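You operate a simulated robot arm through the tools that you are given. There is no shell and no other tool. Be economical: measure what you need, move in short steps, check, and stop when the job is done.

You are at the controls of a simulated two-armed robot. One attempt, no reset.

Task
Pick up the blue brush from the long bench top with one hand, pass it to the other hand and put it on the middle shelf of the bag shelves.

It is judged by the outcome, as a careful person would: the job done as asked, and still so three seconds after it is handed in. It fails if anything else is knocked over, pushed out of place, dropped, spilled or broken.

Robot
Two 7-joint arms with two-finger parallel grippers on one trunk, on a base that drives. Base frame: it is fixed to the floor where the robot stands at the start and does not move with it; the origin is under the middle of the robot, x ahead of it, y to its left, z up; the surface under the hand at the start is at about z = 0.84. Lengths are in m, angles in rad, forces in N, time in s.
The left shoulder is at the start at [0.03, 0.119, 0.96], the right one opposite. With the tool pointing down near the work surface each hand reaches from about 0.28 to 0.68 m from the robot's upright axis, wherever it stands, measured 20 degrees to its own side. Places, roughly: middle shelf of the bag shelves [-3.3, -2.2, 0.6]. Payload 3.43 kg a hand.
The TCP of each hand is the grasp point between the finger pads, 0.03 m short of the fingertips. In the tool frame z runs along the fingers and y along their closing line. The gripper opens to 0.094 m. The fingers are 0.028 m wide and 0.01 m thick; the gripper's body (0.05 by 0.096 m) begins 0.055 m behind the TCP.
Orientation is told as [roll, pitch, yaw] about the base's x, y, z axes, in that order, counted from this pose: with the fingers straight down and closing along the base's y, the tool's x points along the base's -x, its y along +y and its z along -z.

Tools
- The arms move only by the tool send_rows. It takes "left_motion", "right_motion" or both (then of equal length, played together; a hand with none holds still); each is a list of rows, each a list of 7 numbers: the shift along the tool's x, y, z in units of 500 mm (1.0 is 500 mm), then the turn, a rotation vector about the tool's x, y, z in units of 45 degrees (1.0 is 45 degrees), then the closure in counts, from 0 (fully open) to 255 (shut). In form: [[dx, dy, dz, wx, wy, wz, jaw], ...]. A call has 1 to 8 rows; each row is the pose to reach, as a shift and turn from the pose commanded when the call began, along the tool's axes at that moment. A call with a number of a shift or a turn outside -1 to 1 is refused whole. Each row takes 0.2 s and may step no farther than 0.05 m and 0.15 rad from the row before; otherwise, or with a gripper value out of range, the whole call is refused. Where a pose cannot be reached the arm comes as near as it can. A force on the tool above 40 N (or 10 N above the force at the start of the call, whichever is more), or a blocked arm, ends the call early, and 0.2 s more pass. The fingers move at their own pace (about 0.072 m/s each) and stop on an object; they squeeze with about 37 N. The grip force told is the motor's: it shows also when the fingers shut on nothing. Time passes only in rows, and 0.2 s behind the last, so rows that repeat a pose let the fingers close. The reply holds the time, the measured pose of the TCP, the force on the tool along the base axes, the opening and the grip force, in the units named above and with some noise, with the torque about the TCP (base axes, N m) and any sound that the robot's microphone picked up, and new pictures: "show" is both (left out), scene, wrist or none (wrist: the cameras of the hands that moved).
- Cameras (640 x 400 px; columns grow to the right, rows downward): "scene" is now at [0.0437, 0.0139, 1.6612]; the picture's right is [0.20, -0.98, 0.00], its down [-0.78, -0.16, -0.61] and it looks along [0.59, 0.12, -0.80] (base axes); focal length 295 px, centre (320, 200). "left" rides on the left gripper at [0.076, -0.014, -0.102] in its tool frame; the picture's right is [0.18, 0.98, 0.00], its down [-0.75, 0.14, -0.64] and it looks along [-0.63, 0.12, 0.77] (tool axes); focal length 243 px, centre (320, 200). "right" rides on the right gripper at [0.076, 0.014, -0.102] in its tool frame; the picture's right is [-0.18, 0.98, 0.00], its down [-0.75, -0.14, -0.64] and it looks along [-0.63, -0.12, 0.77] (tool axes); focal length 243 px, centre (320, 200). There is no depth. A picture from a camera that has moved, and an enlarged one, comes with that camera's place and axes in the base frame and with its lens.
- move_column(by): slides the trunk up (or, below 0, down) by that many m; the arms and the scene camera ride with it, the base frame stays. It gives what a move gives, with no picture.
- steer(legs): drives the robot by 1 to 6 legs, each [ahead, turn to the left] in m and rad, along the robot's own axes; the way and the turn of a leg run together, so that a leg with both is an arc; at most 1.5 m and 3.142 rad a leg. The arms and the cameras ride along, it lands a little off, and it stops where it bumps. It gives what a move gives, and a new picture of the scene camera.
- head_to(pan, tilt): turns the head with the scene camera to pan (to the left, within 2.496 rad either way) and tilt (down, from -0.506 to 1.204), counted from straight ahead of the robot. It gives what a move gives, and a new picture of the scene camera.
- enlarge(camera, box): a new picture of the part [left, top, right, bottom] of that camera's present view, enlarged. The clock stands still meanwhile.
- close_job(): hands the job in; it is judged then, once.

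Go step by step. Nothing tells you exact positions but the pictures and the camera data: compare them with the known pose of the tool, close in by small moves and look again before you grip or let go. The budget is 120 turns and 260 pictures, counting those below and the enlarged ones. Unless the task says otherwise, let go and move clear before handing in, and close with one line.

The tools are called after "Emit:" by a JSON object that holds its "api" and its "payload". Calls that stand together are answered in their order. send_rows: Moves the arms, as the interface text tells. Its arguments: {"type":"object","properties":{"left_motion":{"type":"array"},"right_motion":{"type":"array"},"show":{"type":"string","enum":["both","scene","wrist","none"]}},"required":[]} The other tools are called the same way: move_column (by) slides the trunk up or down; steer (legs) drives the base; head_to (pan, tilt) turns the head that bears the scene camera; enlarge (camera, box) takes an enlarged picture of a part of a camera's view; close_job () hands the job in.

At the start:

```text
time: 0.0
left_position: [0.5286, 0.2338, 1.0678]
left_tool_rot: [-0.001, -0.001, -0.001]
left_ft_force: [1.3, 0.1, 1.0]
left_wrist_torque: [0.01, 0.0, 0.0]
left_gripper_width: 0.094
left_grasp_force: 0.1
right_position: [0.3284, -0.1552, 1.0903]
right_tool_rot: [-0.001, -0.001, 0.0]
right_ft_force: [-0.1, 0.4, 0.1]
right_wrist_torque: [0.02, 0.0, 0.01]
right_gripper_width: 0.094
right_grasp_force: 0.0
trunk travel left (down, up): [-0.225, 0.185]
robot x, y, heading: [0.0014, 0.0024, 0.002]
head pan, tilt: [0.201, 0.92]
```

scene: 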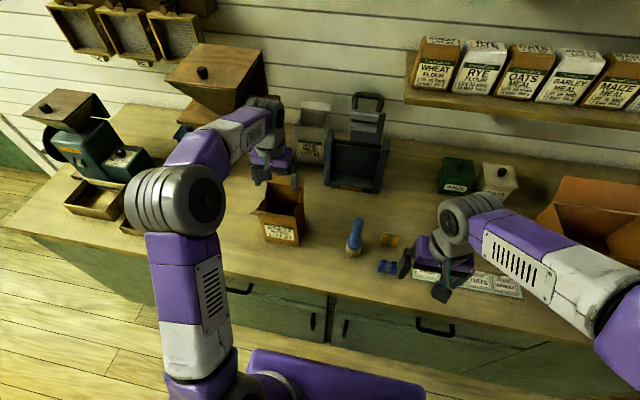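
right: 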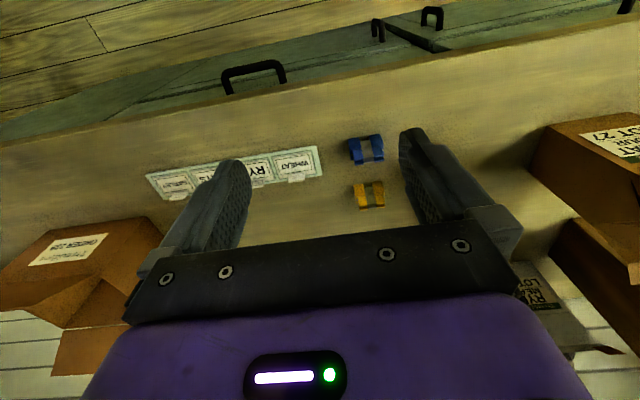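
left: 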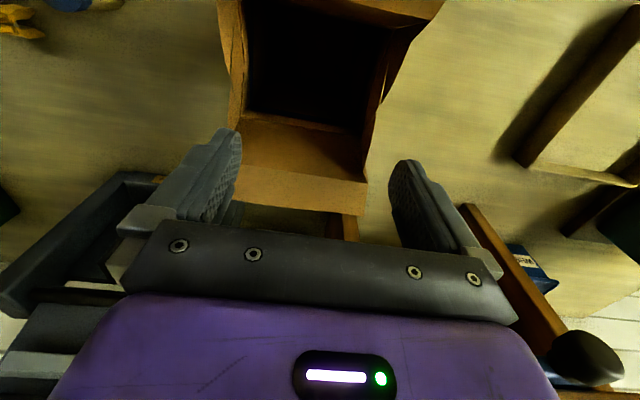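

I see a blue upright object near pixel (355,237) that is probably the brush, and blue and yellow clips beside it. I'll enlarge to check.

Emit:
{"api": "enlarge", "payload": {"camera": "scene", "box": [240, 170, 460, 308]}}

Emit:
{"api": "head_to", "payload": {"pan": -0.3, "tilt": 0.8}}

```text
2.90 times, centred on (350, 239) of scene
camera zoom: at [0.0437, 0.0139, 1.6612], right [0.2, -0.98, 0.0], down [-0.78, -0.16, -0.61], along [0.59, 0.12, -0.8], focal length 855 px, centre (233, 87)
```

zoom: 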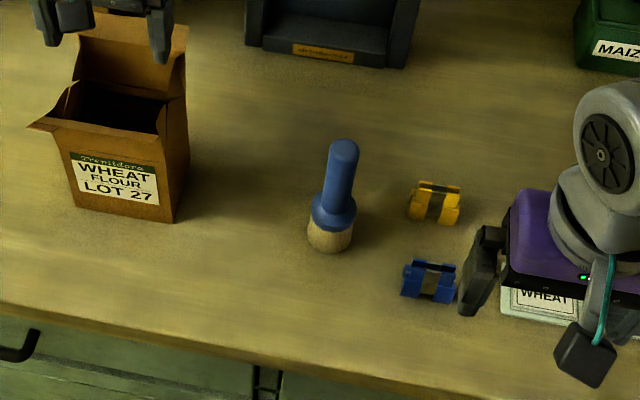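

```text
time: 0.9
left_position: [0.529, 0.234, 1.0676]
left_tool_rot: [-0.001, 0.0, -0.001]
left_ft_force: [0.7, 0.0, 0.0]
left_wrist_torque: [0.0, 0.0, 0.02]
left_gripper_width: 0.094
left_grasp_force: 0.0
right_position: [0.3283, -0.1557, 1.0909]
right_tool_rot: [0.0, 0.0, 0.0]
right_ft_force: [-0.4, -0.1, -0.4]
right_wrist_torque: [0.01, -0.03, 0.03]
right_gripper_width: 0.094
right_grasp_force: 0.0
trunk travel left (down, up): [-0.225, 0.185]
robot x, y, heading: [-0.0011, -0.0006, -0.003]
head pan, tilt: [-0.3, 0.799]
camera scene: at [0.0479, -0.0248, 1.6705], right [-0.29, -0.96, 0.0], down [-0.69, 0.21, -0.7], along [0.67, -0.21, -0.72], focal length 295 px, centre (320, 200)
```

scene: 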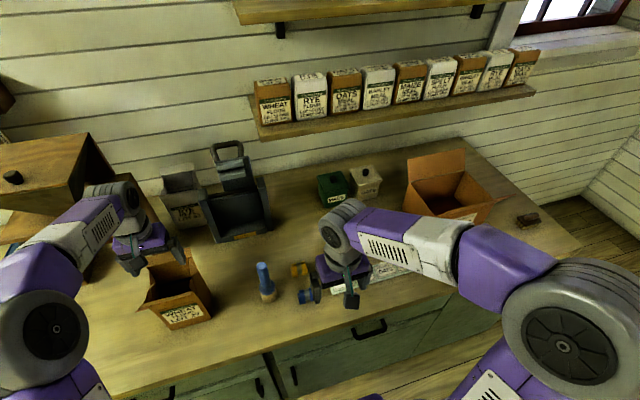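

The brush stands on its bristles near [0.47, 0.0], and its top is at about z 1.01. Before choosing the grasp I'll look at the shelves.

Emit:
{"api": "head_to", "payload": {"pan": -2.49, "tilt": 0.25}}

Emit:
{"api": "enlarge", "payload": {"camera": "scene", "box": [240, 120, 440, 245]}}

```text
time: 3.0
left_position: [0.529, 0.233, 1.0676]
left_tool_rot: [0.001, -0.001, -0.001]
left_ft_force: [0.1, 0.2, 0.1]
left_wrist_torque: [-0.02, -0.02, 0.01]
left_gripper_width: 0.0942
left_grasp_force: 0.0
right_position: [0.3284, -0.1557, 1.0899]
right_tool_rot: [-0.001, 0.001, -0.001]
right_ft_force: [0.7, -0.2, 0.1]
right_wrist_torque: [0.0, -0.04, 0.01]
right_gripper_width: 0.094
right_grasp_force: 0.0
trunk travel left (down, up): [-0.225, 0.185]
robot x, y, heading: [-0.0015, 0.0016, -0.003]
head pan, tilt: [-2.491, 0.25]
camera scene: at [-0.1035, -0.0576, 1.7196], right [-0.61, 0.8, 0.0], down [0.2, 0.15, -0.97], along [-0.77, -0.59, -0.25], focal length 295 px, centre (320, 200)
```

scene: 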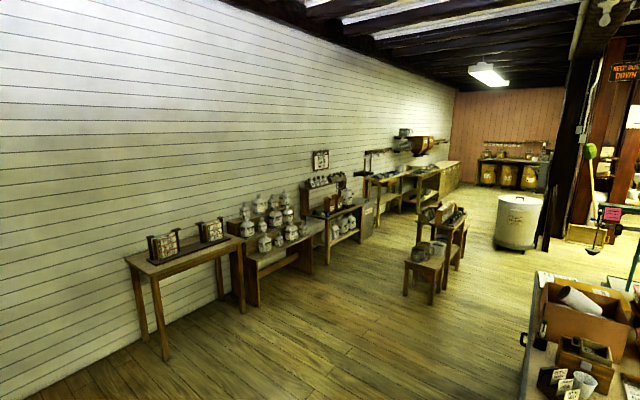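

```text
3.20 times, centred on (340, 182) of scene
camera zoom: at [-0.1035, -0.0576, 1.7196], right [-0.61, 0.8, 0.0], down [0.2, 0.15, -0.97], along [-0.77, -0.59, -0.25], focal length 944 px, centre (256, 256)
```

zoom: 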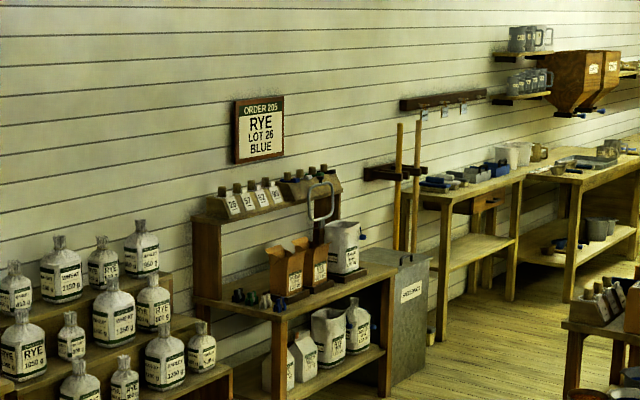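

The target is a stand against the wall near x −3.3, and its middle shelf holds bags. The left hand will grip the brush by its top from above. The right hand will then take it lower down, tilted. First I look back at the bench and bring the left hand near the brush.

Emit:
{"api": "head_to", "payload": {"pan": 0.1, "tilt": 0.85}}

Emit:
{"api": "send_rows", "payload": {"left_motion": [[0, 0, -0.08, 0, 0, 0, 0], [0.02, -0.08, -0.12, 0, 0, 0, 0], [0.04, -0.16, -0.14, 0, 0, 0, 0], [0.06, -0.24, -0.14, 0, 0, 0, 0], [0.08, -0.32, -0.14, 0, 0, 0, 0], [0.11, -0.38, -0.14, 0, 0, 0, 0], [0.11, -0.38, -0.14, 0, 0, 0, 0]], "right_motion": [[0, -0.06, 0, 0, 0, 0, 0], [0, -0.12, 0, 0, 0, 0, 0], [0, -0.18, 0, 0, 0, 0, 0], [0, -0.24, 0, 0, 0, 0, 0], [0, -0.28, 0, 0, 0, 0, 0], [0, -0.28, 0, 0, 0, 0, 0], [0, -0.28, 0, 0, 0, 0, 0]]}}

```text
time: 5.3
left_position: [0.5298, 0.234, 1.067]
left_tool_rot: [0.001, 0.001, 0.0]
left_ft_force: [-0.9, -0.3, -0.2]
left_wrist_torque: [0.01, 0.02, -0.01]
left_gripper_width: 0.0941
left_grasp_force: 0.1
right_position: [0.3285, -0.1561, 1.0898]
right_tool_rot: [-0.001, -0.001, -0.001]
right_ft_force: [-0.1, 0.2, 0.0]
right_wrist_torque: [-0.03, 0.0, -0.01]
right_gripper_width: 0.094
right_grasp_force: 0.0
trunk travel left (down, up): [-0.225, 0.185]
robot x, y, heading: [0.0049, -0.0002, 0.001]
head pan, tilt: [0.099, 0.85]
camera scene: at [0.0486, 0.0067, 1.6665], right [0.1, -1.0, 0.0], down [-0.75, -0.07, -0.66], along [0.66, 0.07, -0.75], focal length 295 px, centre (320, 200)
```

scene: 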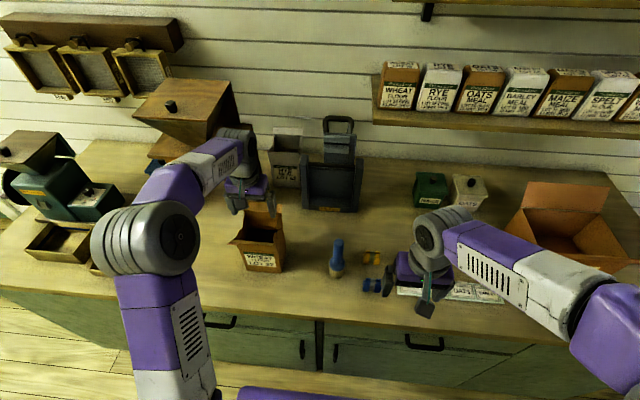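

```text
time: 6.9
left_position: [0.4739, 0.0428, 1.138]
left_tool_rot: [-0.002, -0.001, 0.001]
left_ft_force: [0.2, 0.5, 1.3]
left_wrist_torque: [0.03, -0.02, -0.01]
left_gripper_width: 0.0941
left_grasp_force: 0.0
right_position: [0.3279, -0.2969, 1.0907]
right_tool_rot: [-0.001, -0.001, 0.0]
right_ft_force: [0.5, 0.1, -0.6]
right_wrist_torque: [0.02, 0.04, 0.03]
right_gripper_width: 0.094
right_grasp_force: 0.0
trunk travel left (down, up): [-0.225, 0.185]
robot x, y, heading: [0.0008, 0.0033, -0.003]
head pan, tilt: [0.099, 0.85]
camera scene: at [0.0489, 0.0071, 1.6665], right [0.1, -0.99, 0.0], down [-0.75, -0.07, -0.66], along [0.66, 0.07, -0.75], focal length 295 px, centre (320, 200)
camera right: at [0.2509, -0.2818, 1.1941], right [0.18, 0.98, 0.0], down [0.75, -0.14, 0.64], along [0.63, -0.12, -0.77], focal length 243 px, centre (320, 200)
camera left: at [0.3981, 0.0288, 1.2412], right [-0.18, 0.98, 0.0], down [0.75, 0.14, 0.64], along [0.63, 0.12, -0.77], focal length 243 px, centre (320, 200)
```

scene: 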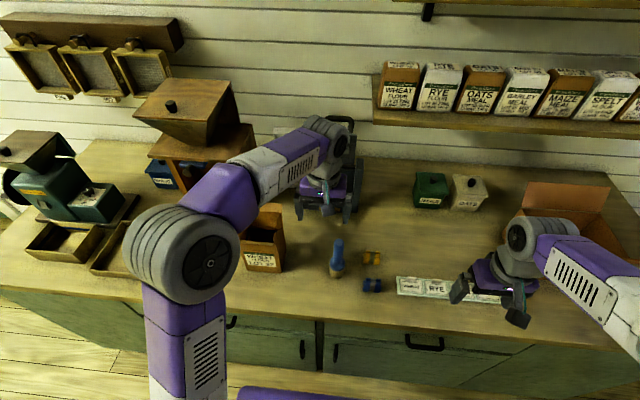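
right: 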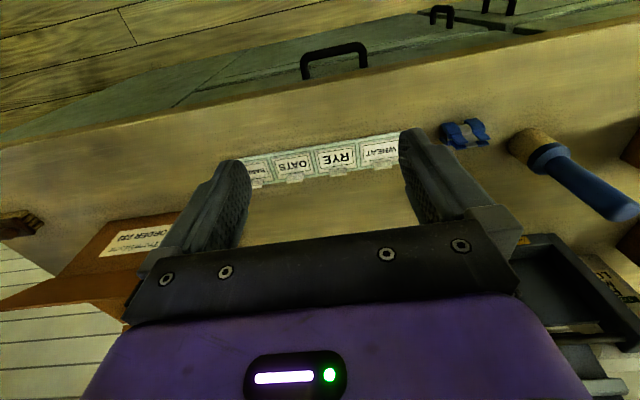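
left: 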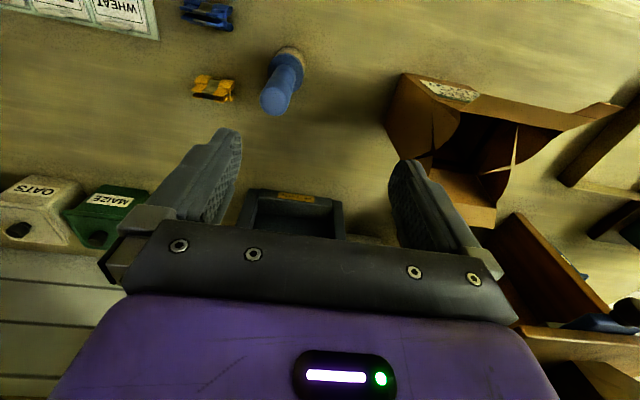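

From the three views the brush is at about [0.472, 0.003], and its top is at 1.02–1.045. I'll centre the left hand above it and lower it a little.

Emit:
{"api": "send_rows", "payload": {"left_motion": [[0.002, -0.08, 0, 0, 0, 0, 0], [0.002, -0.08, 0.07, 0, 0, 0, 0], [0.002, -0.08, 0.07, 0, 0, 0, 0]]}}

Emit:
{"api": "enlarge", "payload": {"camera": "scene", "box": [260, 150, 420, 300]}}

Emit:
{"api": "enlarge", "payload": {"camera": "right", "box": [420, 60, 640, 260]}}

```text
time: 7.7
left_position: [0.4706, 0.0043, 1.1022]
left_tool_rot: [0.001, 0.0, 0.0]
left_ft_force: [0.0, -0.6, 0.3]
left_wrist_torque: [0.02, -0.02, 0.01]
left_gripper_width: 0.0936
left_grasp_force: 0.0
right_position: [0.3264, -0.2974, 1.0914]
right_tool_rot: [0.0, -0.001, 0.0]
right_ft_force: [-1.0, 0.1, 0.5]
right_wrist_torque: [0.04, 0.0, 0.0]
right_gripper_width: 0.094
right_grasp_force: 0.0
trunk travel left (down, up): [-0.225, 0.185]
robot x, y, heading: [-0.0035, 0.0007, -0.0]
head pan, tilt: [0.099, 0.85]
camera scene: at [0.0483, 0.006, 1.6665], right [0.1, -1.0, 0.0], down [-0.75, -0.07, -0.66], along [0.66, 0.07, -0.75], focal length 295 px, centre (320, 200)
camera left: at [0.394, -0.0109, 1.2047], right [-0.18, 0.98, 0.0], down [0.75, 0.14, 0.64], along [0.63, 0.12, -0.77], focal length 243 px, centre (320, 200)
```

scene: 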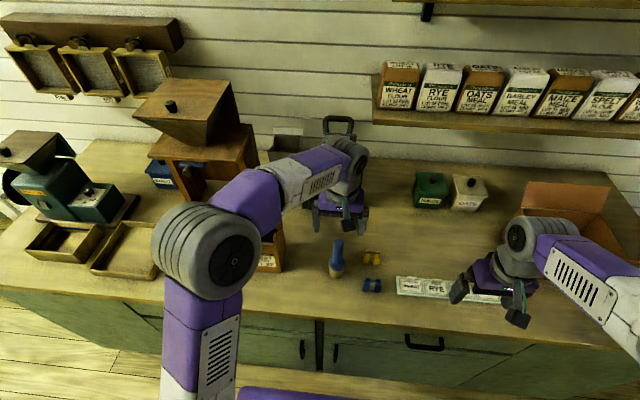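
left: 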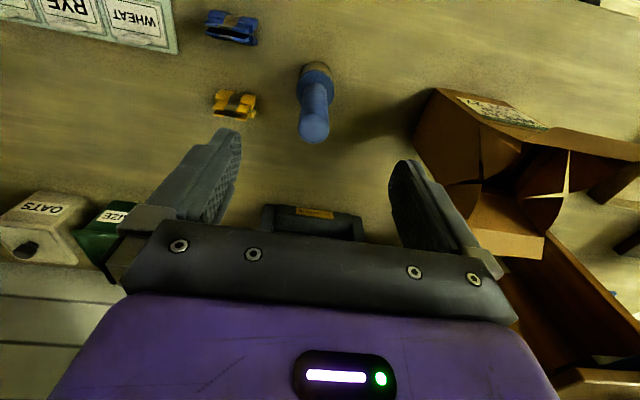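

```text
2.67 times, centred on (340, 225) of scene
camera zoom: at [0.0483, 0.006, 1.6665], right [0.1, -1.0, 0.0], down [-0.75, -0.07, -0.66], along [0.66, 0.07, -0.75], focal length 787 px, centre (267, 133)
```

zoom: 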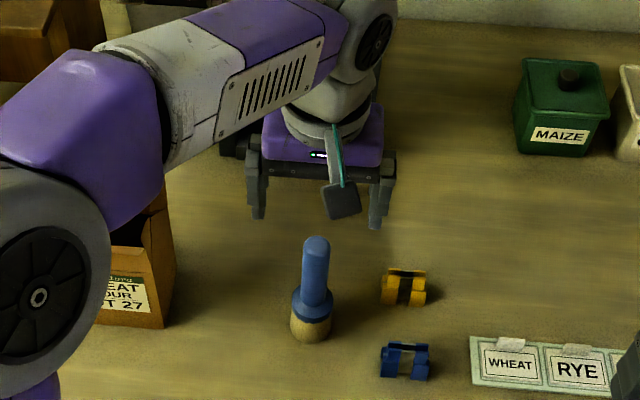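

```text
2.00 times, centred on (530, 160) of right
camera zoom: at [0.2505, -0.2824, 1.194], right [0.18, 0.98, 0.0], down [0.75, -0.14, 0.64], along [0.63, -0.12, -0.77], focal length 485 px, centre (-100, 280)
```

zoom: 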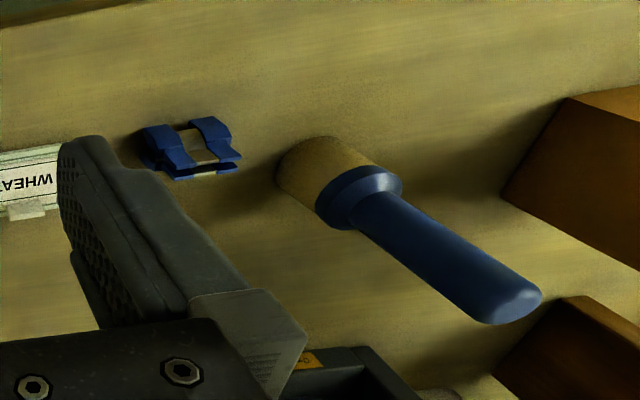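

The brush axis is at about [0.474, 0.000] and its top is near 1.02. I'll straddle it with the fingers at z 1.0 and look before closing.

Emit:
{"api": "send_rows", "payload": {"left_motion": [[-0.006, -0.007, 0, 0, 0, 0, 0], [-0.006, -0.007, 0.07, 0, 0, 0, 0], [-0.006, -0.007, 0.14, 0, 0, 0, 0], [-0.006, -0.007, 0.205, 0, 0, 0, 0], [-0.006, -0.007, 0.205, 0, 0, 0, 0]]}}

Emit:
{"api": "enlarge", "payload": {"camera": "scene", "box": [260, 180, 420, 300]}}

Emit:
{"api": "enlarge", "payload": {"camera": "right", "box": [420, 60, 640, 260]}}

```text
time: 8.9
left_position: [0.4756, 0.0007, 1.001]
left_tool_rot: [-0.001, 0.001, 0.0]
left_ft_force: [-0.3, 0.1, -1.1]
left_wrist_torque: [0.02, 0.03, -0.01]
left_gripper_width: 0.0941
left_grasp_force: 0.1
right_position: [0.3272, -0.2975, 1.0914]
right_tool_rot: [0.0, -0.001, 0.0]
right_ft_force: [-0.4, 0.9, 0.8]
right_wrist_torque: [0.02, 0.04, -0.01]
right_gripper_width: 0.0942
right_grasp_force: 0.1
trunk travel left (down, up): [-0.225, 0.185]
robot x, y, heading: [0.0039, 0.003, -0.001]
head pan, tilt: [0.099, 0.85]
camera scene: at [0.0483, 0.0068, 1.6665], right [0.1, -1.0, 0.0], down [-0.75, -0.07, -0.66], along [0.66, 0.07, -0.75], focal length 295 px, centre (320, 200)
camera left: at [0.3988, -0.0142, 1.1023], right [-0.18, 0.98, 0.0], down [0.75, 0.14, 0.64], along [0.63, 0.12, -0.77], focal length 243 px, centre (320, 200)
```

scene: 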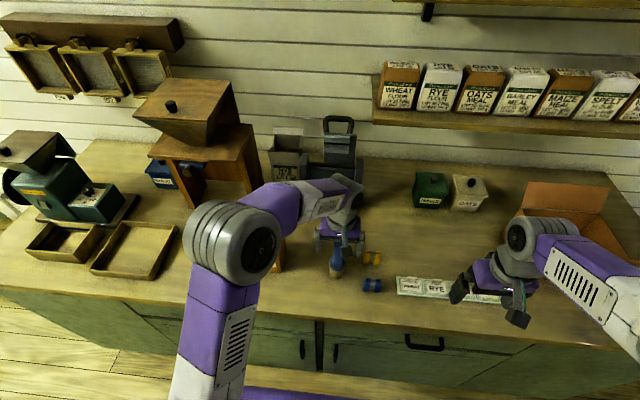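
left: 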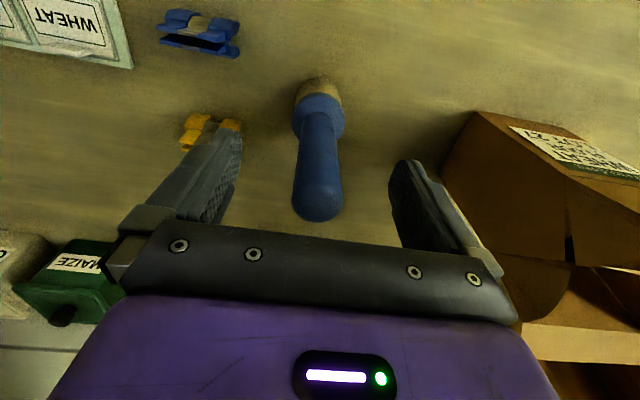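

```text
3.33 times, centred on (340, 240) of scene
camera zoom: at [0.0483, 0.0068, 1.6665], right [0.1, -1.0, 0.0], down [-0.75, -0.07, -0.66], along [0.66, 0.07, -0.75], focal length 984 px, centre (253, 67)
```

zoom: 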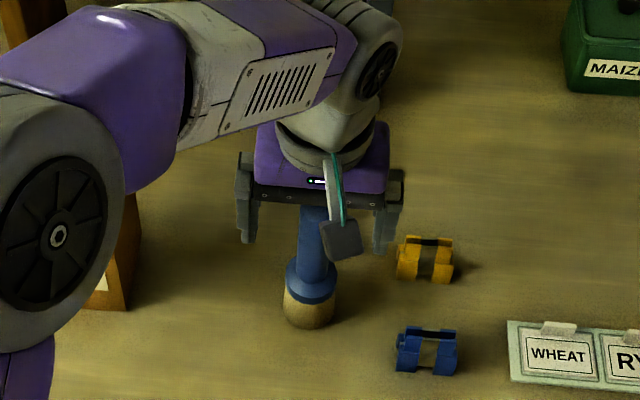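

```text
2.00 times, centred on (530, 160) of right
camera zoom: at [0.2505, -0.2818, 1.1942], right [0.18, 0.98, 0.0], down [0.75, -0.14, 0.64], along [0.63, -0.12, -0.77], focal length 485 px, centre (-100, 280)
```

zoom: 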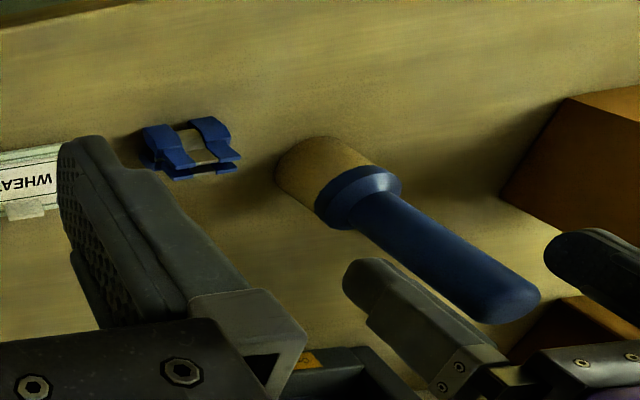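

The handle is centred between the fingers, so I close the left hand.

Emit:
{"api": "send_rows", "payload": {"left_motion": [[0, 0, 0, 0, 0, 0, 255], [0, 0, 0, 0, 0, 0, 255], [0, 0, 0, 0, 0, 0, 255], [0, 0, 0, 0, 0, 0, 255], [0, 0, 0, 0, 0, 0, 255]], "show": "wrist"}}

```text
time: 10.1
left_position: [0.4751, -0.0012, 1.0005]
left_tool_rot: [-0.001, 0.0, 0.001]
left_ft_force: [0.1, -0.1, 0.7]
left_wrist_torque: [0.01, 0.0, -0.01]
left_gripper_width: 0.0293
left_grasp_force: 37.0
right_position: [0.326, -0.297, 1.0904]
right_tool_rot: [0.0, -0.002, 0.0]
right_ft_force: [-0.9, 0.4, -0.1]
right_wrist_torque: [-0.01, 0.01, 0.03]
right_gripper_width: 0.0938
right_grasp_force: 0.0
trunk travel left (down, up): [-0.225, 0.185]
robot x, y, heading: [-0.0006, -0.0001, 0.005]
head pan, tilt: [0.099, 0.85]
camera left: at [0.399, -0.0143, 1.1026], right [-0.18, 0.98, 0.0], down [0.75, 0.14, 0.64], along [0.63, 0.12, -0.77], focal length 243 px, centre (320, 200)
```

left: 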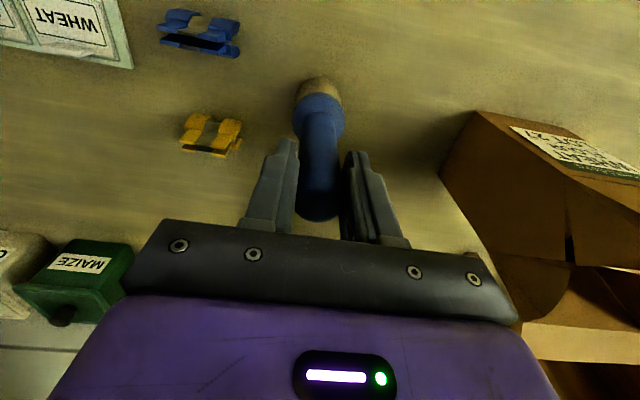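

The left hand holds the brush, with 29 mm between the fingers and 37 N of grip. I'll lift it 15 cm and start turning the right hand to point forward-left and about 30° below level.

Emit:
{"api": "send_rows", "payload": {"left_motion": [[0, 0, -0.08, 0, 0, 0, 255], [0, 0, -0.16, 0, 0, 0, 255], [0, 0, -0.24, 0, 0, 0, 255], [0, 0, -0.3, 0, 0, 0, 255], [0, 0, -0.3, 0, 0, 0, 255], [0, 0, -0.3, 0, 0, 0, 255]], "right_motion": [[-0.013, 0.02, -0.01, -0.052, -0.126, -0.0905, 0], [-0.026, 0.04, -0.02, -0.104, -0.252, -0.181, 0], [-0.04, 0.06, -0.03, -0.157, -0.379, -0.2716, 0], [-0.053, 0.08, -0.04, -0.209, -0.505, -0.362, 0], [-0.066, 0.1, -0.04, -0.261, -0.631, -0.4526, 0], [-0.066, 0.1, -0.04, -0.261, -0.631, -0.4526, 0]]}}

```text
time: 11.5
left_position: [0.4752, 0.0001, 1.1536]
left_tool_rot: [0.001, 0.001, 0.001]
left_ft_force: [-0.2, 0.3, -0.3]
left_wrist_torque: [0.0, 0.01, 0.02]
left_gripper_width: 0.029
left_grasp_force: 37.6
right_position: [0.3618, -0.2459, 1.1108]
right_tool_rot: [0.123, -0.522, 0.331]
right_ft_force: [-0.3, 0.8, -0.6]
right_wrist_torque: [0.0, 0.02, -0.01]
right_gripper_width: 0.0941
right_grasp_force: 0.1
trunk travel left (down, up): [-0.225, 0.185]
robot x, y, heading: [-0.0001, 0.001, -0.001]
head pan, tilt: [0.099, 0.85]
camera scene: at [0.0486, 0.0069, 1.6665], right [0.1, -1.0, 0.0], down [-0.75, -0.07, -0.66], along [0.66, 0.07, -0.75], focal length 295 px, centre (320, 200)
camera right: at [0.2497, -0.2823, 1.1631], right [-0.22, 0.95, 0.2], down [0.4, -0.09, 0.91], along [0.89, 0.28, -0.36], focal length 243 px, centre (320, 200)
camera left: at [0.3999, -0.0149, 1.2559], right [-0.18, 0.98, 0.0], down [0.75, 0.14, 0.64], along [0.63, 0.12, -0.77], focal length 243 px, centre (320, 200)
```

scene: 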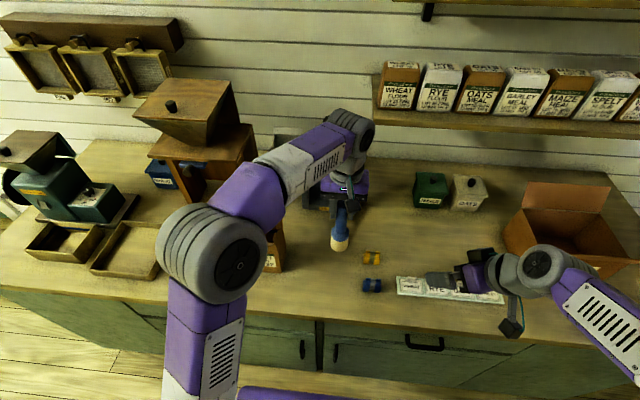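
right: 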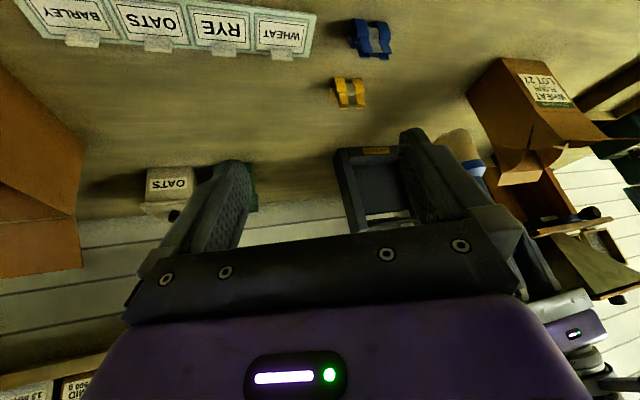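
left: 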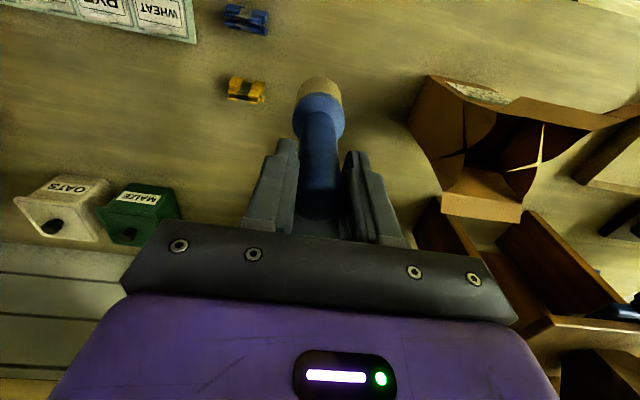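

The lift was clean and the brush hangs upright. I'll finish turning the right hand where it is.

Emit:
{"api": "send_rows", "payload": {"right_motion": [[0, 0, 0, -0.052, -0.126, -0.0905, 0], [0, 0, 0, -0.104, -0.252, -0.181, 0], [0, 0, 0, -0.157, -0.379, -0.2716, 0], [0, 0, 0, -0.209, -0.505, -0.362, 0], [0, 0, 0, -0.261, -0.631, -0.4526, 0], [0, 0, 0, -0.261, -0.631, -0.4526, 0]]}}

```text
time: 12.9
left_position: [0.4761, -0.0014, 1.1535]
left_tool_rot: [-0.001, -0.001, -0.001]
left_ft_force: [-0.6, 0.0, -1.0]
left_wrist_torque: [-0.01, -0.03, 0.0]
left_gripper_width: 0.0289
left_grasp_force: 37.3
right_position: [0.3603, -0.2435, 1.1105]
right_tool_rot: [0.0, -1.049, 0.788]
right_ft_force: [-0.4, 0.4, 0.0]
right_wrist_torque: [0.02, -0.02, -0.01]
right_gripper_width: 0.0939
right_grasp_force: 0.0
trunk travel left (down, up): [-0.225, 0.185]
robot x, y, heading: [-0.0017, 0.0018, -0.004]
head pan, tilt: [0.099, 0.85]
camera scene: at [0.0487, 0.0074, 1.6665], right [0.1, -0.99, 0.0], down [-0.75, -0.07, -0.66], along [0.66, 0.07, -0.75], focal length 295 px, centre (320, 200)
camera right: at [0.2617, -0.3237, 1.0961], right [-0.63, 0.76, 0.16], down [-0.03, -0.23, 0.97], along [0.78, 0.61, 0.16], focal length 243 px, centre (320, 200)
```

scene: 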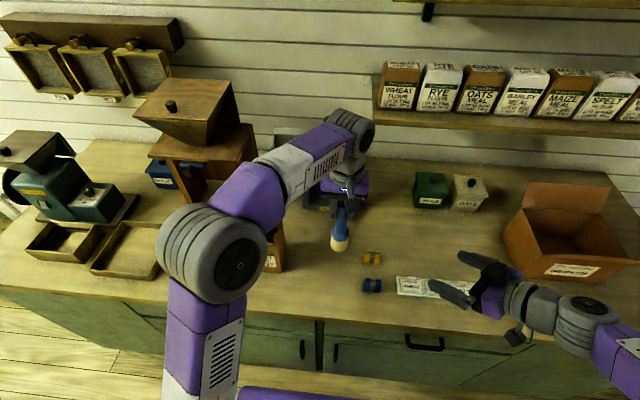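
right: 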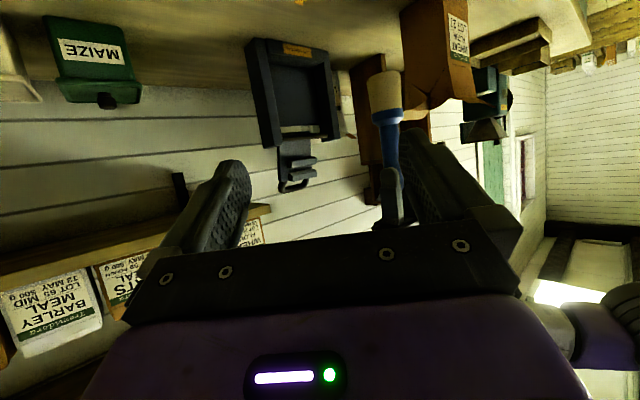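

The right hand now has the orientation I wanted. I'll bring it to 12 cm short of the handle, in line with it.

Emit:
{"api": "send_rows", "payload": {"right_motion": [[-0.048, 0.046, 0.0587, 0, 0, 0, 0], [-0.096, 0.092, 0.1173, 0, 0, 0, 0], [-0.144, 0.138, 0.176, 0, 0, 0, 0], [-0.192, 0.1845, 0.2346, 0, 0, 0, 0], [-0.192, 0.1845, 0.2346, 0, 0, 0, 0]]}}

Emit:
{"api": "enlarge", "payload": {"camera": "scene", "box": [280, 150, 480, 290]}}

```text
time: 14.1
left_position: [0.4752, -0.0017, 1.1528]
left_tool_rot: [-0.001, -0.002, 0.0]
left_ft_force: [-0.6, -0.2, -0.2]
left_wrist_torque: [0.05, 0.02, -0.01]
left_gripper_width: 0.0289
left_grasp_force: 37.3
right_position: [0.4021, -0.0771, 1.1341]
right_tool_rot: [0.001, -1.047, 0.784]
right_ft_force: [0.1, -0.4, -0.1]
right_wrist_torque: [0.0, -0.03, 0.01]
right_gripper_width: 0.094
right_grasp_force: 0.0
trunk travel left (down, up): [-0.225, 0.185]
robot x, y, heading: [-0.0001, 0.0026, -0.002]
head pan, tilt: [0.099, 0.85]
camera scene: at [0.0482, 0.0059, 1.6665], right [0.1, -1.0, 0.0], down [-0.75, -0.07, -0.66], along [0.66, 0.07, -0.75], focal length 295 px, centre (320, 200)
camera right: at [0.3015, -0.1553, 1.1203], right [-0.63, 0.76, 0.16], down [-0.03, -0.23, 0.97], along [0.78, 0.61, 0.16], focal length 243 px, centre (320, 200)
```

scene: 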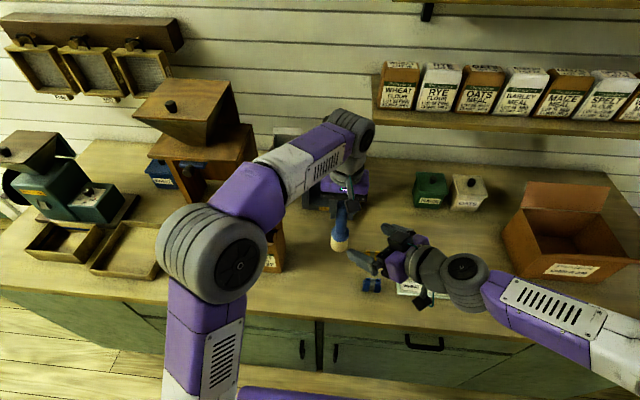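
right: 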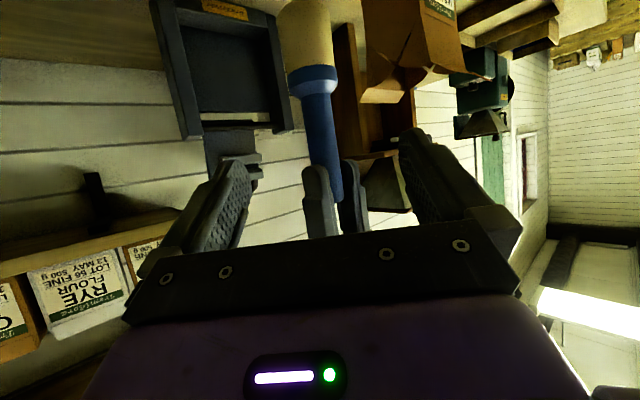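

```text
2.86 times, centred on (380, 220) of scene
camera zoom: at [0.0482, 0.0059, 1.6665], right [0.1, -1.0, 0.0], down [-0.75, -0.07, -0.66], along [0.66, 0.07, -0.75], focal length 843 px, centre (149, 143)
```

zoom: 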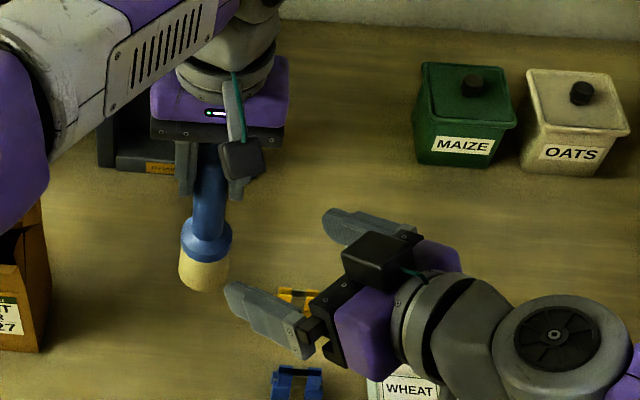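

The handle lies midway between the open right fingers. I'll move in most of the way and look again.

Emit:
{"api": "send_rows", "payload": {"right_motion": [[0, 0.004, 0.06, 0, 0, 0, 0], [0, 0.004, 0.12, 0, 0, 0, 0], [0, 0.004, 0.16, 0, 0, 0, 0], [0, 0.004, 0.16, 0, 0, 0, 0]]}}

Emit:
{"api": "enlarge", "payload": {"camera": "scene", "box": [280, 150, 480, 290]}}

```text
time: 15.1
left_position: [0.4748, 0.0004, 1.1539]
left_tool_rot: [0.0, 0.0, 0.0]
left_ft_force: [-0.7, 0.2, -0.4]
left_wrist_torque: [-0.01, -0.03, 0.0]
left_gripper_width: 0.0288
left_grasp_force: 37.1
right_position: [0.4502, -0.0233, 1.0931]
right_tool_rot: [-0.002, -1.046, 0.785]
right_ft_force: [0.8, -0.8, -0.3]
right_wrist_torque: [-0.03, -0.01, -0.04]
right_gripper_width: 0.0939
right_grasp_force: 0.0
trunk travel left (down, up): [-0.225, 0.185]
robot x, y, heading: [-0.0015, 0.0007, -0.0]
head pan, tilt: [0.099, 0.85]
camera scene: at [0.0477, 0.0076, 1.6666], right [0.1, -0.99, 0.0], down [-0.75, -0.07, -0.66], along [0.66, 0.07, -0.75], focal length 295 px, centre (320, 200)
camera right: at [0.3505, -0.102, 1.0797], right [-0.63, 0.76, 0.16], down [-0.03, -0.23, 0.97], along [0.78, 0.61, 0.16], focal length 243 px, centre (320, 200)
```

scene: 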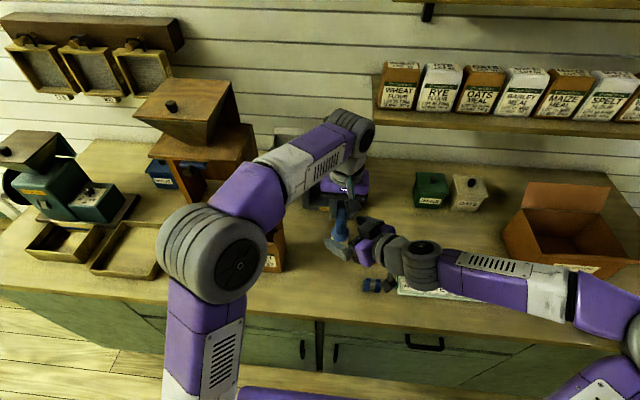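
right: 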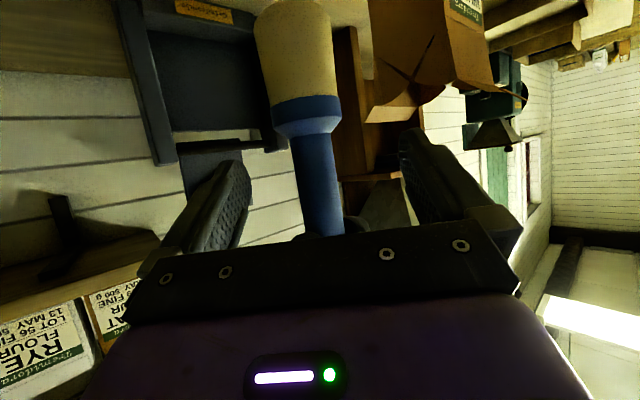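

```text
2.86 times, centred on (380, 220) of scene
camera zoom: at [0.0477, 0.0076, 1.6666], right [0.1, -0.99, 0.0], down [-0.75, -0.07, -0.66], along [0.66, 0.07, -0.75], focal length 843 px, centre (149, 143)
```

zoom: 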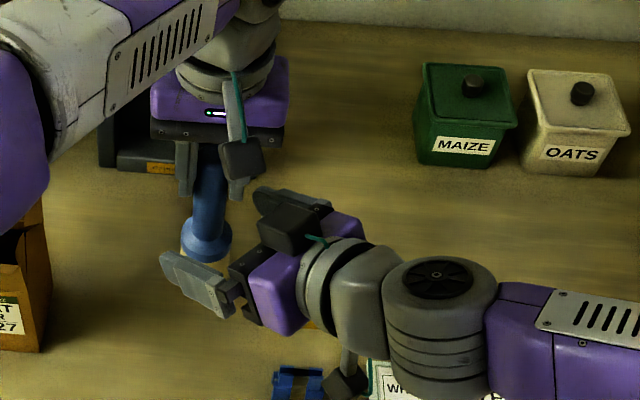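

The gap is still clear on every side. I'll go the last 4 cm.

Emit:
{"api": "send_rows", "payload": {"right_motion": [[0, 0, 0.03, 0, 0, 0, 0], [0, 0, 0.06, 0, 0, 0, 0], [0, 0, 0.078, 0, 0, 0, 0], [0, 0, 0.078, 0, 0, 0, 0]]}}

Emit:
{"api": "enlarge", "payload": {"camera": "scene", "box": [280, 150, 480, 290]}}

```text
time: 16.1
left_position: [0.476, -0.0, 1.1534]
left_tool_rot: [0.001, 0.0, 0.0]
left_ft_force: [-0.1, -0.4, -0.6]
left_wrist_torque: [0.0, 0.01, -0.02]
left_gripper_width: 0.0285
left_grasp_force: 36.7
right_position: [0.475, -0.0047, 1.0718]
right_tool_rot: [-0.002, -1.048, 0.787]
right_ft_force: [0.5, -0.1, 0.6]
right_wrist_torque: [-0.01, -0.03, 0.03]
right_gripper_width: 0.0942
right_grasp_force: 0.1
right hand out of reach, approached as far as the arm can: row 3, 4
trunk travel left (down, up): [-0.225, 0.185]
robot x, y, heading: [0.0024, -0.0, 0.001]
head pan, tilt: [0.099, 0.85]
camera scene: at [0.0485, 0.0068, 1.6665], right [0.1, -1.0, 0.0], down [-0.75, -0.07, -0.66], along [0.66, 0.07, -0.75], focal length 295 px, centre (320, 200)
camera right: at [0.3751, -0.0837, 1.0578], right [-0.63, 0.76, 0.16], down [-0.03, -0.23, 0.97], along [0.78, 0.61, 0.16], focal length 243 px, centre (320, 200)
```

scene: 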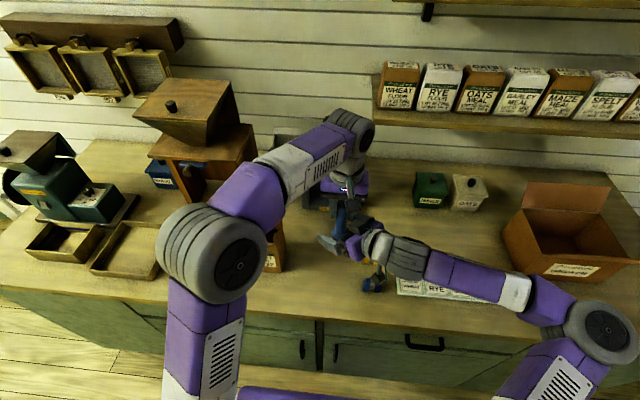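
right: 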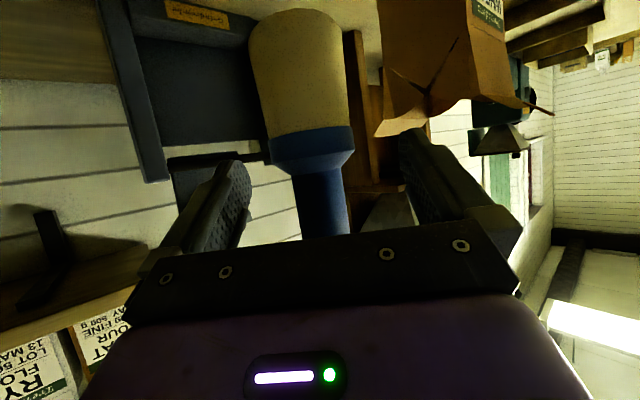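

```text
2.86 times, centred on (380, 220) of scene
camera zoom: at [0.0485, 0.0068, 1.6665], right [0.1, -1.0, 0.0], down [-0.75, -0.07, -0.66], along [0.66, 0.07, -0.75], focal length 843 px, centre (149, 143)
```

zoom: 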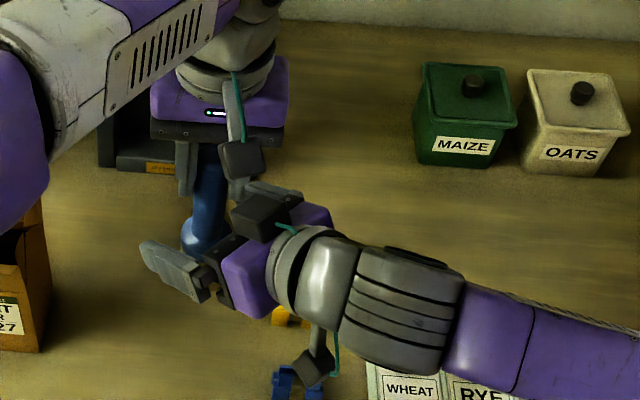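

The right fingers straddle the lower handle, within about 3 mm of centre. I close the right hand while the left keeps its grip.

Emit:
{"api": "send_rows", "payload": {"right_motion": [[0, 0.004, 0, 0, 0, 0, 0], [0, 0.004, 0, 0, 0, 0, 120], [0, 0.004, 0, 0, 0, 0, 255], [0, 0.004, 0, 0, 0, 0, 255], [0, 0.004, 0, 0, 0, 0, 255], [0, 0.004, 0, 0, 0, 0, 255], [0, 0.004, 0, 0, 0, 0, 255]]}}

Emit:
{"api": "enlarge", "payload": {"camera": "scene", "box": [280, 150, 480, 290]}}

```text
time: 17.7
left_position: [0.4768, -0.0002, 1.1541]
left_tool_rot: [0.003, -0.001, 0.002]
left_ft_force: [-1.5, 6.1, 0.6]
left_wrist_torque: [0.71, -0.05, -0.08]
left_gripper_width: 0.0265
left_grasp_force: 37.3
right_position: [0.4726, -0.0035, 1.0722]
right_tool_rot: [-0.001, -1.047, 0.786]
right_ft_force: [2.3, -6.2, 0.3]
right_wrist_torque: [-0.21, 0.1, 0.06]
right_gripper_width: 0.0446
right_grasp_force: 36.9
trunk travel left (down, up): [-0.225, 0.185]
robot x, y, heading: [0.0018, -0.001, 0.003]
head pan, tilt: [0.099, 0.85]
camera scene: at [0.0487, 0.0068, 1.6665], right [0.1, -1.0, 0.0], down [-0.75, -0.07, -0.66], along [0.66, 0.07, -0.75], focal length 295 px, centre (320, 200)
camera right: at [0.3736, -0.0828, 1.0576], right [-0.63, 0.76, 0.16], down [-0.03, -0.23, 0.97], along [0.78, 0.61, 0.16], focal length 243 px, centre (320, 200)
```

scene: 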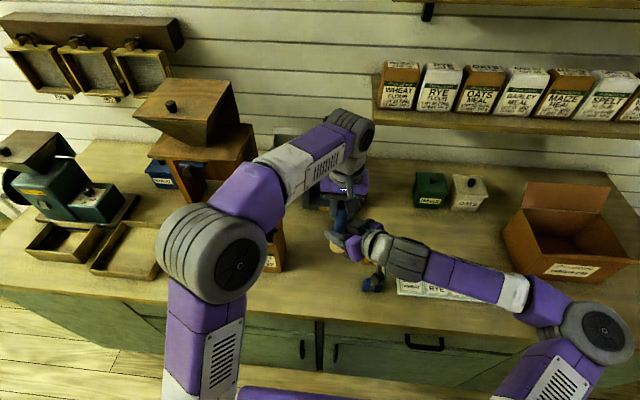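
right: 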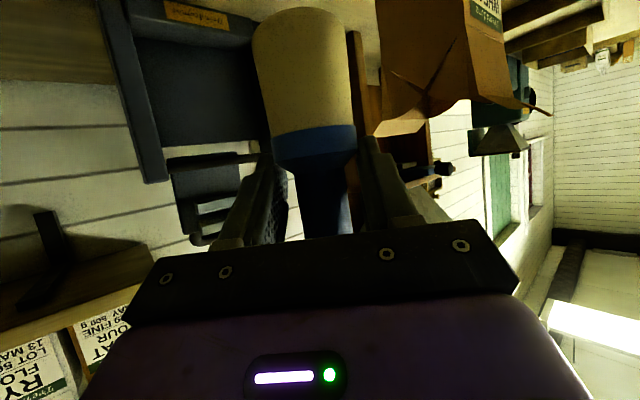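

```text
2.86 times, centred on (380, 220) of scene
camera zoom: at [0.0487, 0.0068, 1.6665], right [0.1, -1.0, 0.0], down [-0.75, -0.07, -0.66], along [0.66, 0.07, -0.75], focal length 843 px, centre (149, 143)
```

zoom: 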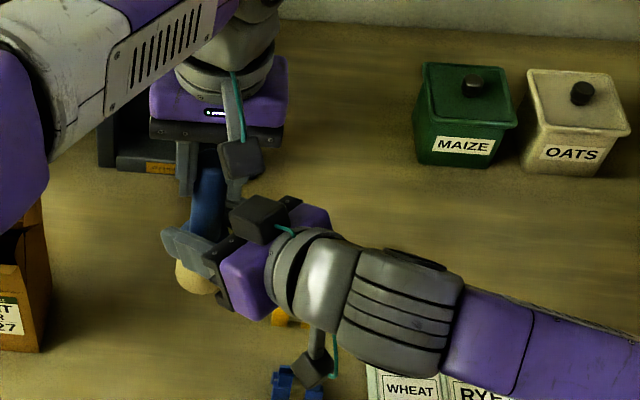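

The right hand closed at 45 mm, so it caught the collar and not the handle. While the right hand holds the brush, the left will open slightly, move 12 mm up and grip again. That leaves room for the right hand on the handle.

Emit:
{"api": "send_rows", "payload": {"left_motion": [[0, 0, 0, 0, 0, 0, 125], [0, 0, 0, 0, 0, 0, 125], [0, 0, -0.012, 0, 0, 0, 125], [0, 0, -0.026, 0, 0, 0, 125], [0, 0, -0.026, 0, 0, 0, 255], [0, 0, -0.026, 0, 0, 0, 255], [0, 0, -0.026, 0, 0, 0, 255], [0, 0, -0.026, 0, 0, 0, 255]]}}

```text
time: 19.5
left_position: [0.4757, -0.0002, 1.1645]
left_tool_rot: [0.002, -0.001, 0.002]
left_ft_force: [-1.7, 6.4, 3.0]
left_wrist_torque: [0.54, 0.04, -0.02]
left_gripper_width: 0.0264
left_grasp_force: 37.2
right_position: [0.4724, -0.0022, 1.0726]
right_tool_rot: [0.001, -1.047, 0.783]
right_ft_force: [0.1, -5.3, -3.5]
right_wrist_torque: [-0.04, 0.14, 0.04]
right_gripper_width: 0.0447
right_grasp_force: 37.0
trunk travel left (down, up): [-0.225, 0.185]
robot x, y, heading: [-0.0005, -0.0032, 0.0]
head pan, tilt: [0.099, 0.85]
camera scene: at [0.0487, 0.0068, 1.6665], right [0.1, -1.0, 0.0], down [-0.75, -0.07, -0.66], along [0.66, 0.07, -0.75], focal length 295 px, centre (320, 200)
camera left: at [0.4004, -0.0145, 1.2672], right [-0.18, 0.98, 0.0], down [0.75, 0.14, 0.64], along [0.63, 0.12, -0.77], focal length 243 px, centre (320, 200)
```

scene: 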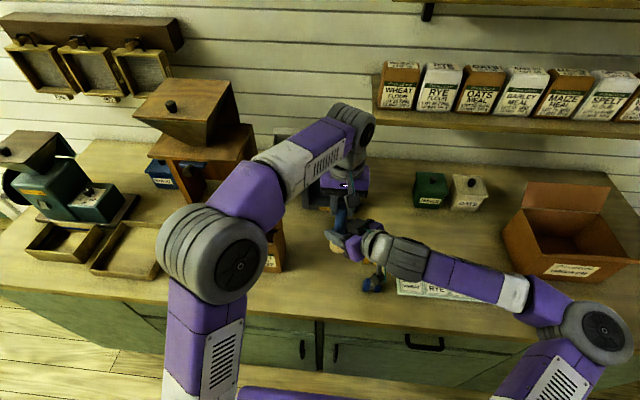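
left: 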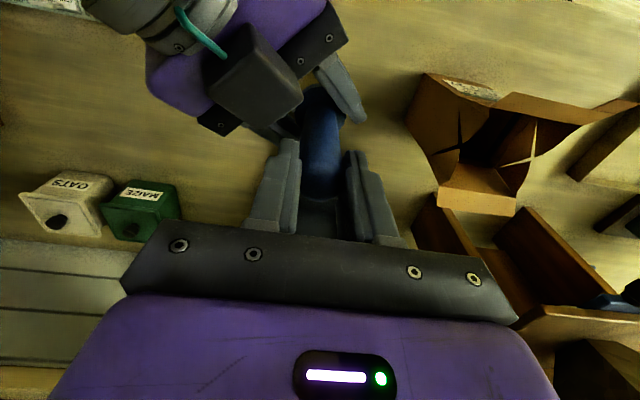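

A box on top of the right gripper sits close to the left fingers, so raising the right hand is risky. I'll have it grip the collar squarely, 14 mm lower, while the left holds the handle.

Emit:
{"api": "send_rows", "payload": {"right_motion": [[0, 0, 0, 0, 0, 0, 70], [0, 0, 0, 0, 0, 0, 70], [0.01, 0, 0.01, 0, 0, 0, 70], [0.021, 0, 0.019, 0, 0, 0, 70], [0.021, 0, 0.019, 0, 0, 0, 70]]}}

Emit:
{"api": "enlarge", "payload": {"camera": "scene", "box": [280, 150, 480, 290]}}

```text
time: 20.7
left_position: [0.4766, -0.0, 1.1644]
left_tool_rot: [-0.001, -0.001, -0.001]
left_ft_force: [0.0, 0.3, 0.2]
left_wrist_torque: [0.01, -0.02, -0.01]
left_gripper_width: 0.0262
left_grasp_force: 36.8
right_position: [0.4756, -0.0016, 1.0582]
right_tool_rot: [0.0, -1.047, 0.785]
right_ft_force: [-0.4, -0.8, -0.8]
right_wrist_torque: [0.01, -0.01, 0.03]
right_gripper_width: 0.0683
right_grasp_force: 0.1
trunk travel left (down, up): [-0.225, 0.185]
robot x, y, heading: [-0.0005, 0.0006, -0.002]
head pan, tilt: [0.099, 0.85]
camera scene: at [0.0487, 0.0067, 1.6665], right [0.1, -1.0, 0.0], down [-0.75, -0.07, -0.66], along [0.66, 0.07, -0.75], focal length 295 px, centre (320, 200)
camera right: at [0.3753, -0.0813, 1.0436], right [-0.63, 0.76, 0.16], down [-0.03, -0.23, 0.97], along [0.78, 0.61, 0.16], focal length 243 px, centre (320, 200)
```

scene: 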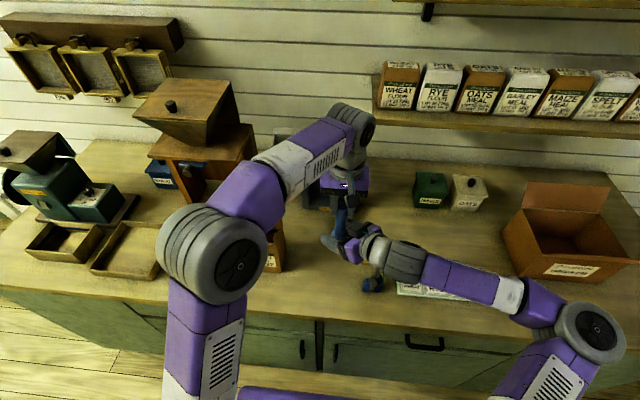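
right: 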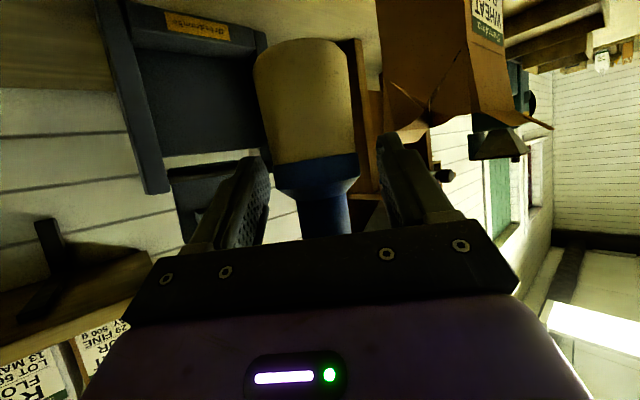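

```text
2.86 times, centred on (380, 220) of scene
camera zoom: at [0.0487, 0.0067, 1.6665], right [0.1, -1.0, 0.0], down [-0.75, -0.07, -0.66], along [0.66, 0.07, -0.75], focal length 843 px, centre (149, 143)
```

zoom: 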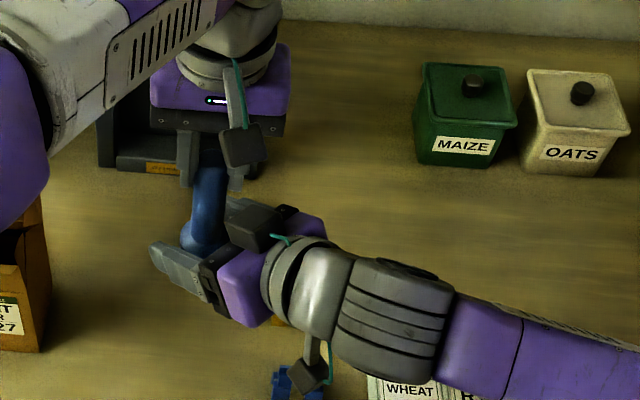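

The fingers now straddle the collar at the right height, so I close the right hand.

Emit:
{"api": "send_rows", "payload": {"right_motion": [[0.004, 0, 0.002, 0, 0, 0, 255], [0.004, 0, 0.002, 0, 0, 0, 255], [0.004, 0, 0.002, 0, 0, 0, 255], [0.004, 0, 0.002, 0, 0, 0, 255], [0.004, 0, 0.002, 0, 0, 0, 255]]}}

```text
time: 21.9
left_position: [0.4759, 0.0008, 1.1648]
left_tool_rot: [0.003, 0.003, 0.0]
left_ft_force: [0.4, 3.4, -7.8]
left_wrist_torque: [0.32, 0.22, -0.15]
left_gripper_width: 0.0262
left_grasp_force: 37.1
right_position: [0.4761, -0.0027, 1.0562]
right_tool_rot: [-0.002, -1.048, 0.789]
right_ft_force: [0.1, -3.6, 7.3]
right_wrist_torque: [0.06, -0.11, 0.17]
right_gripper_width: 0.0464
right_grasp_force: 37.5
trunk travel left (down, up): [-0.225, 0.185]
robot x, y, heading: [0.0036, -0.0012, 0.005]
head pan, tilt: [0.099, 0.85]
camera scene: at [0.0487, 0.0068, 1.6665], right [0.1, -1.0, 0.0], down [-0.75, -0.07, -0.66], along [0.66, 0.07, -0.75], focal length 295 px, centre (320, 200)
camera right: at [0.3756, -0.0812, 1.042], right [-0.63, 0.76, 0.16], down [-0.03, -0.23, 0.97], along [0.78, 0.61, 0.16], focal length 243 px, centre (320, 200)
```

scene: 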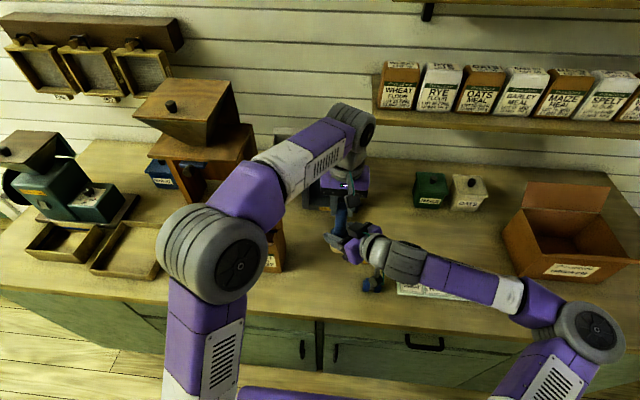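
right: 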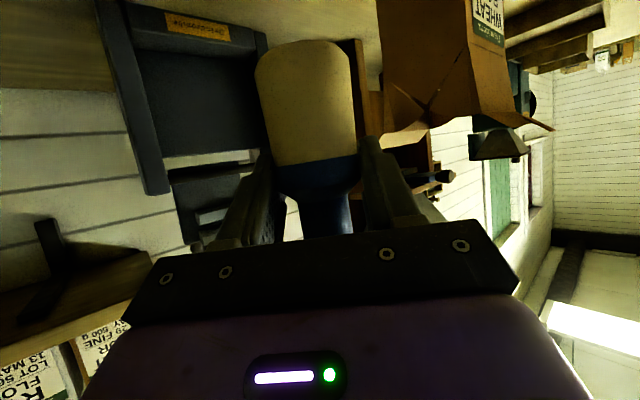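

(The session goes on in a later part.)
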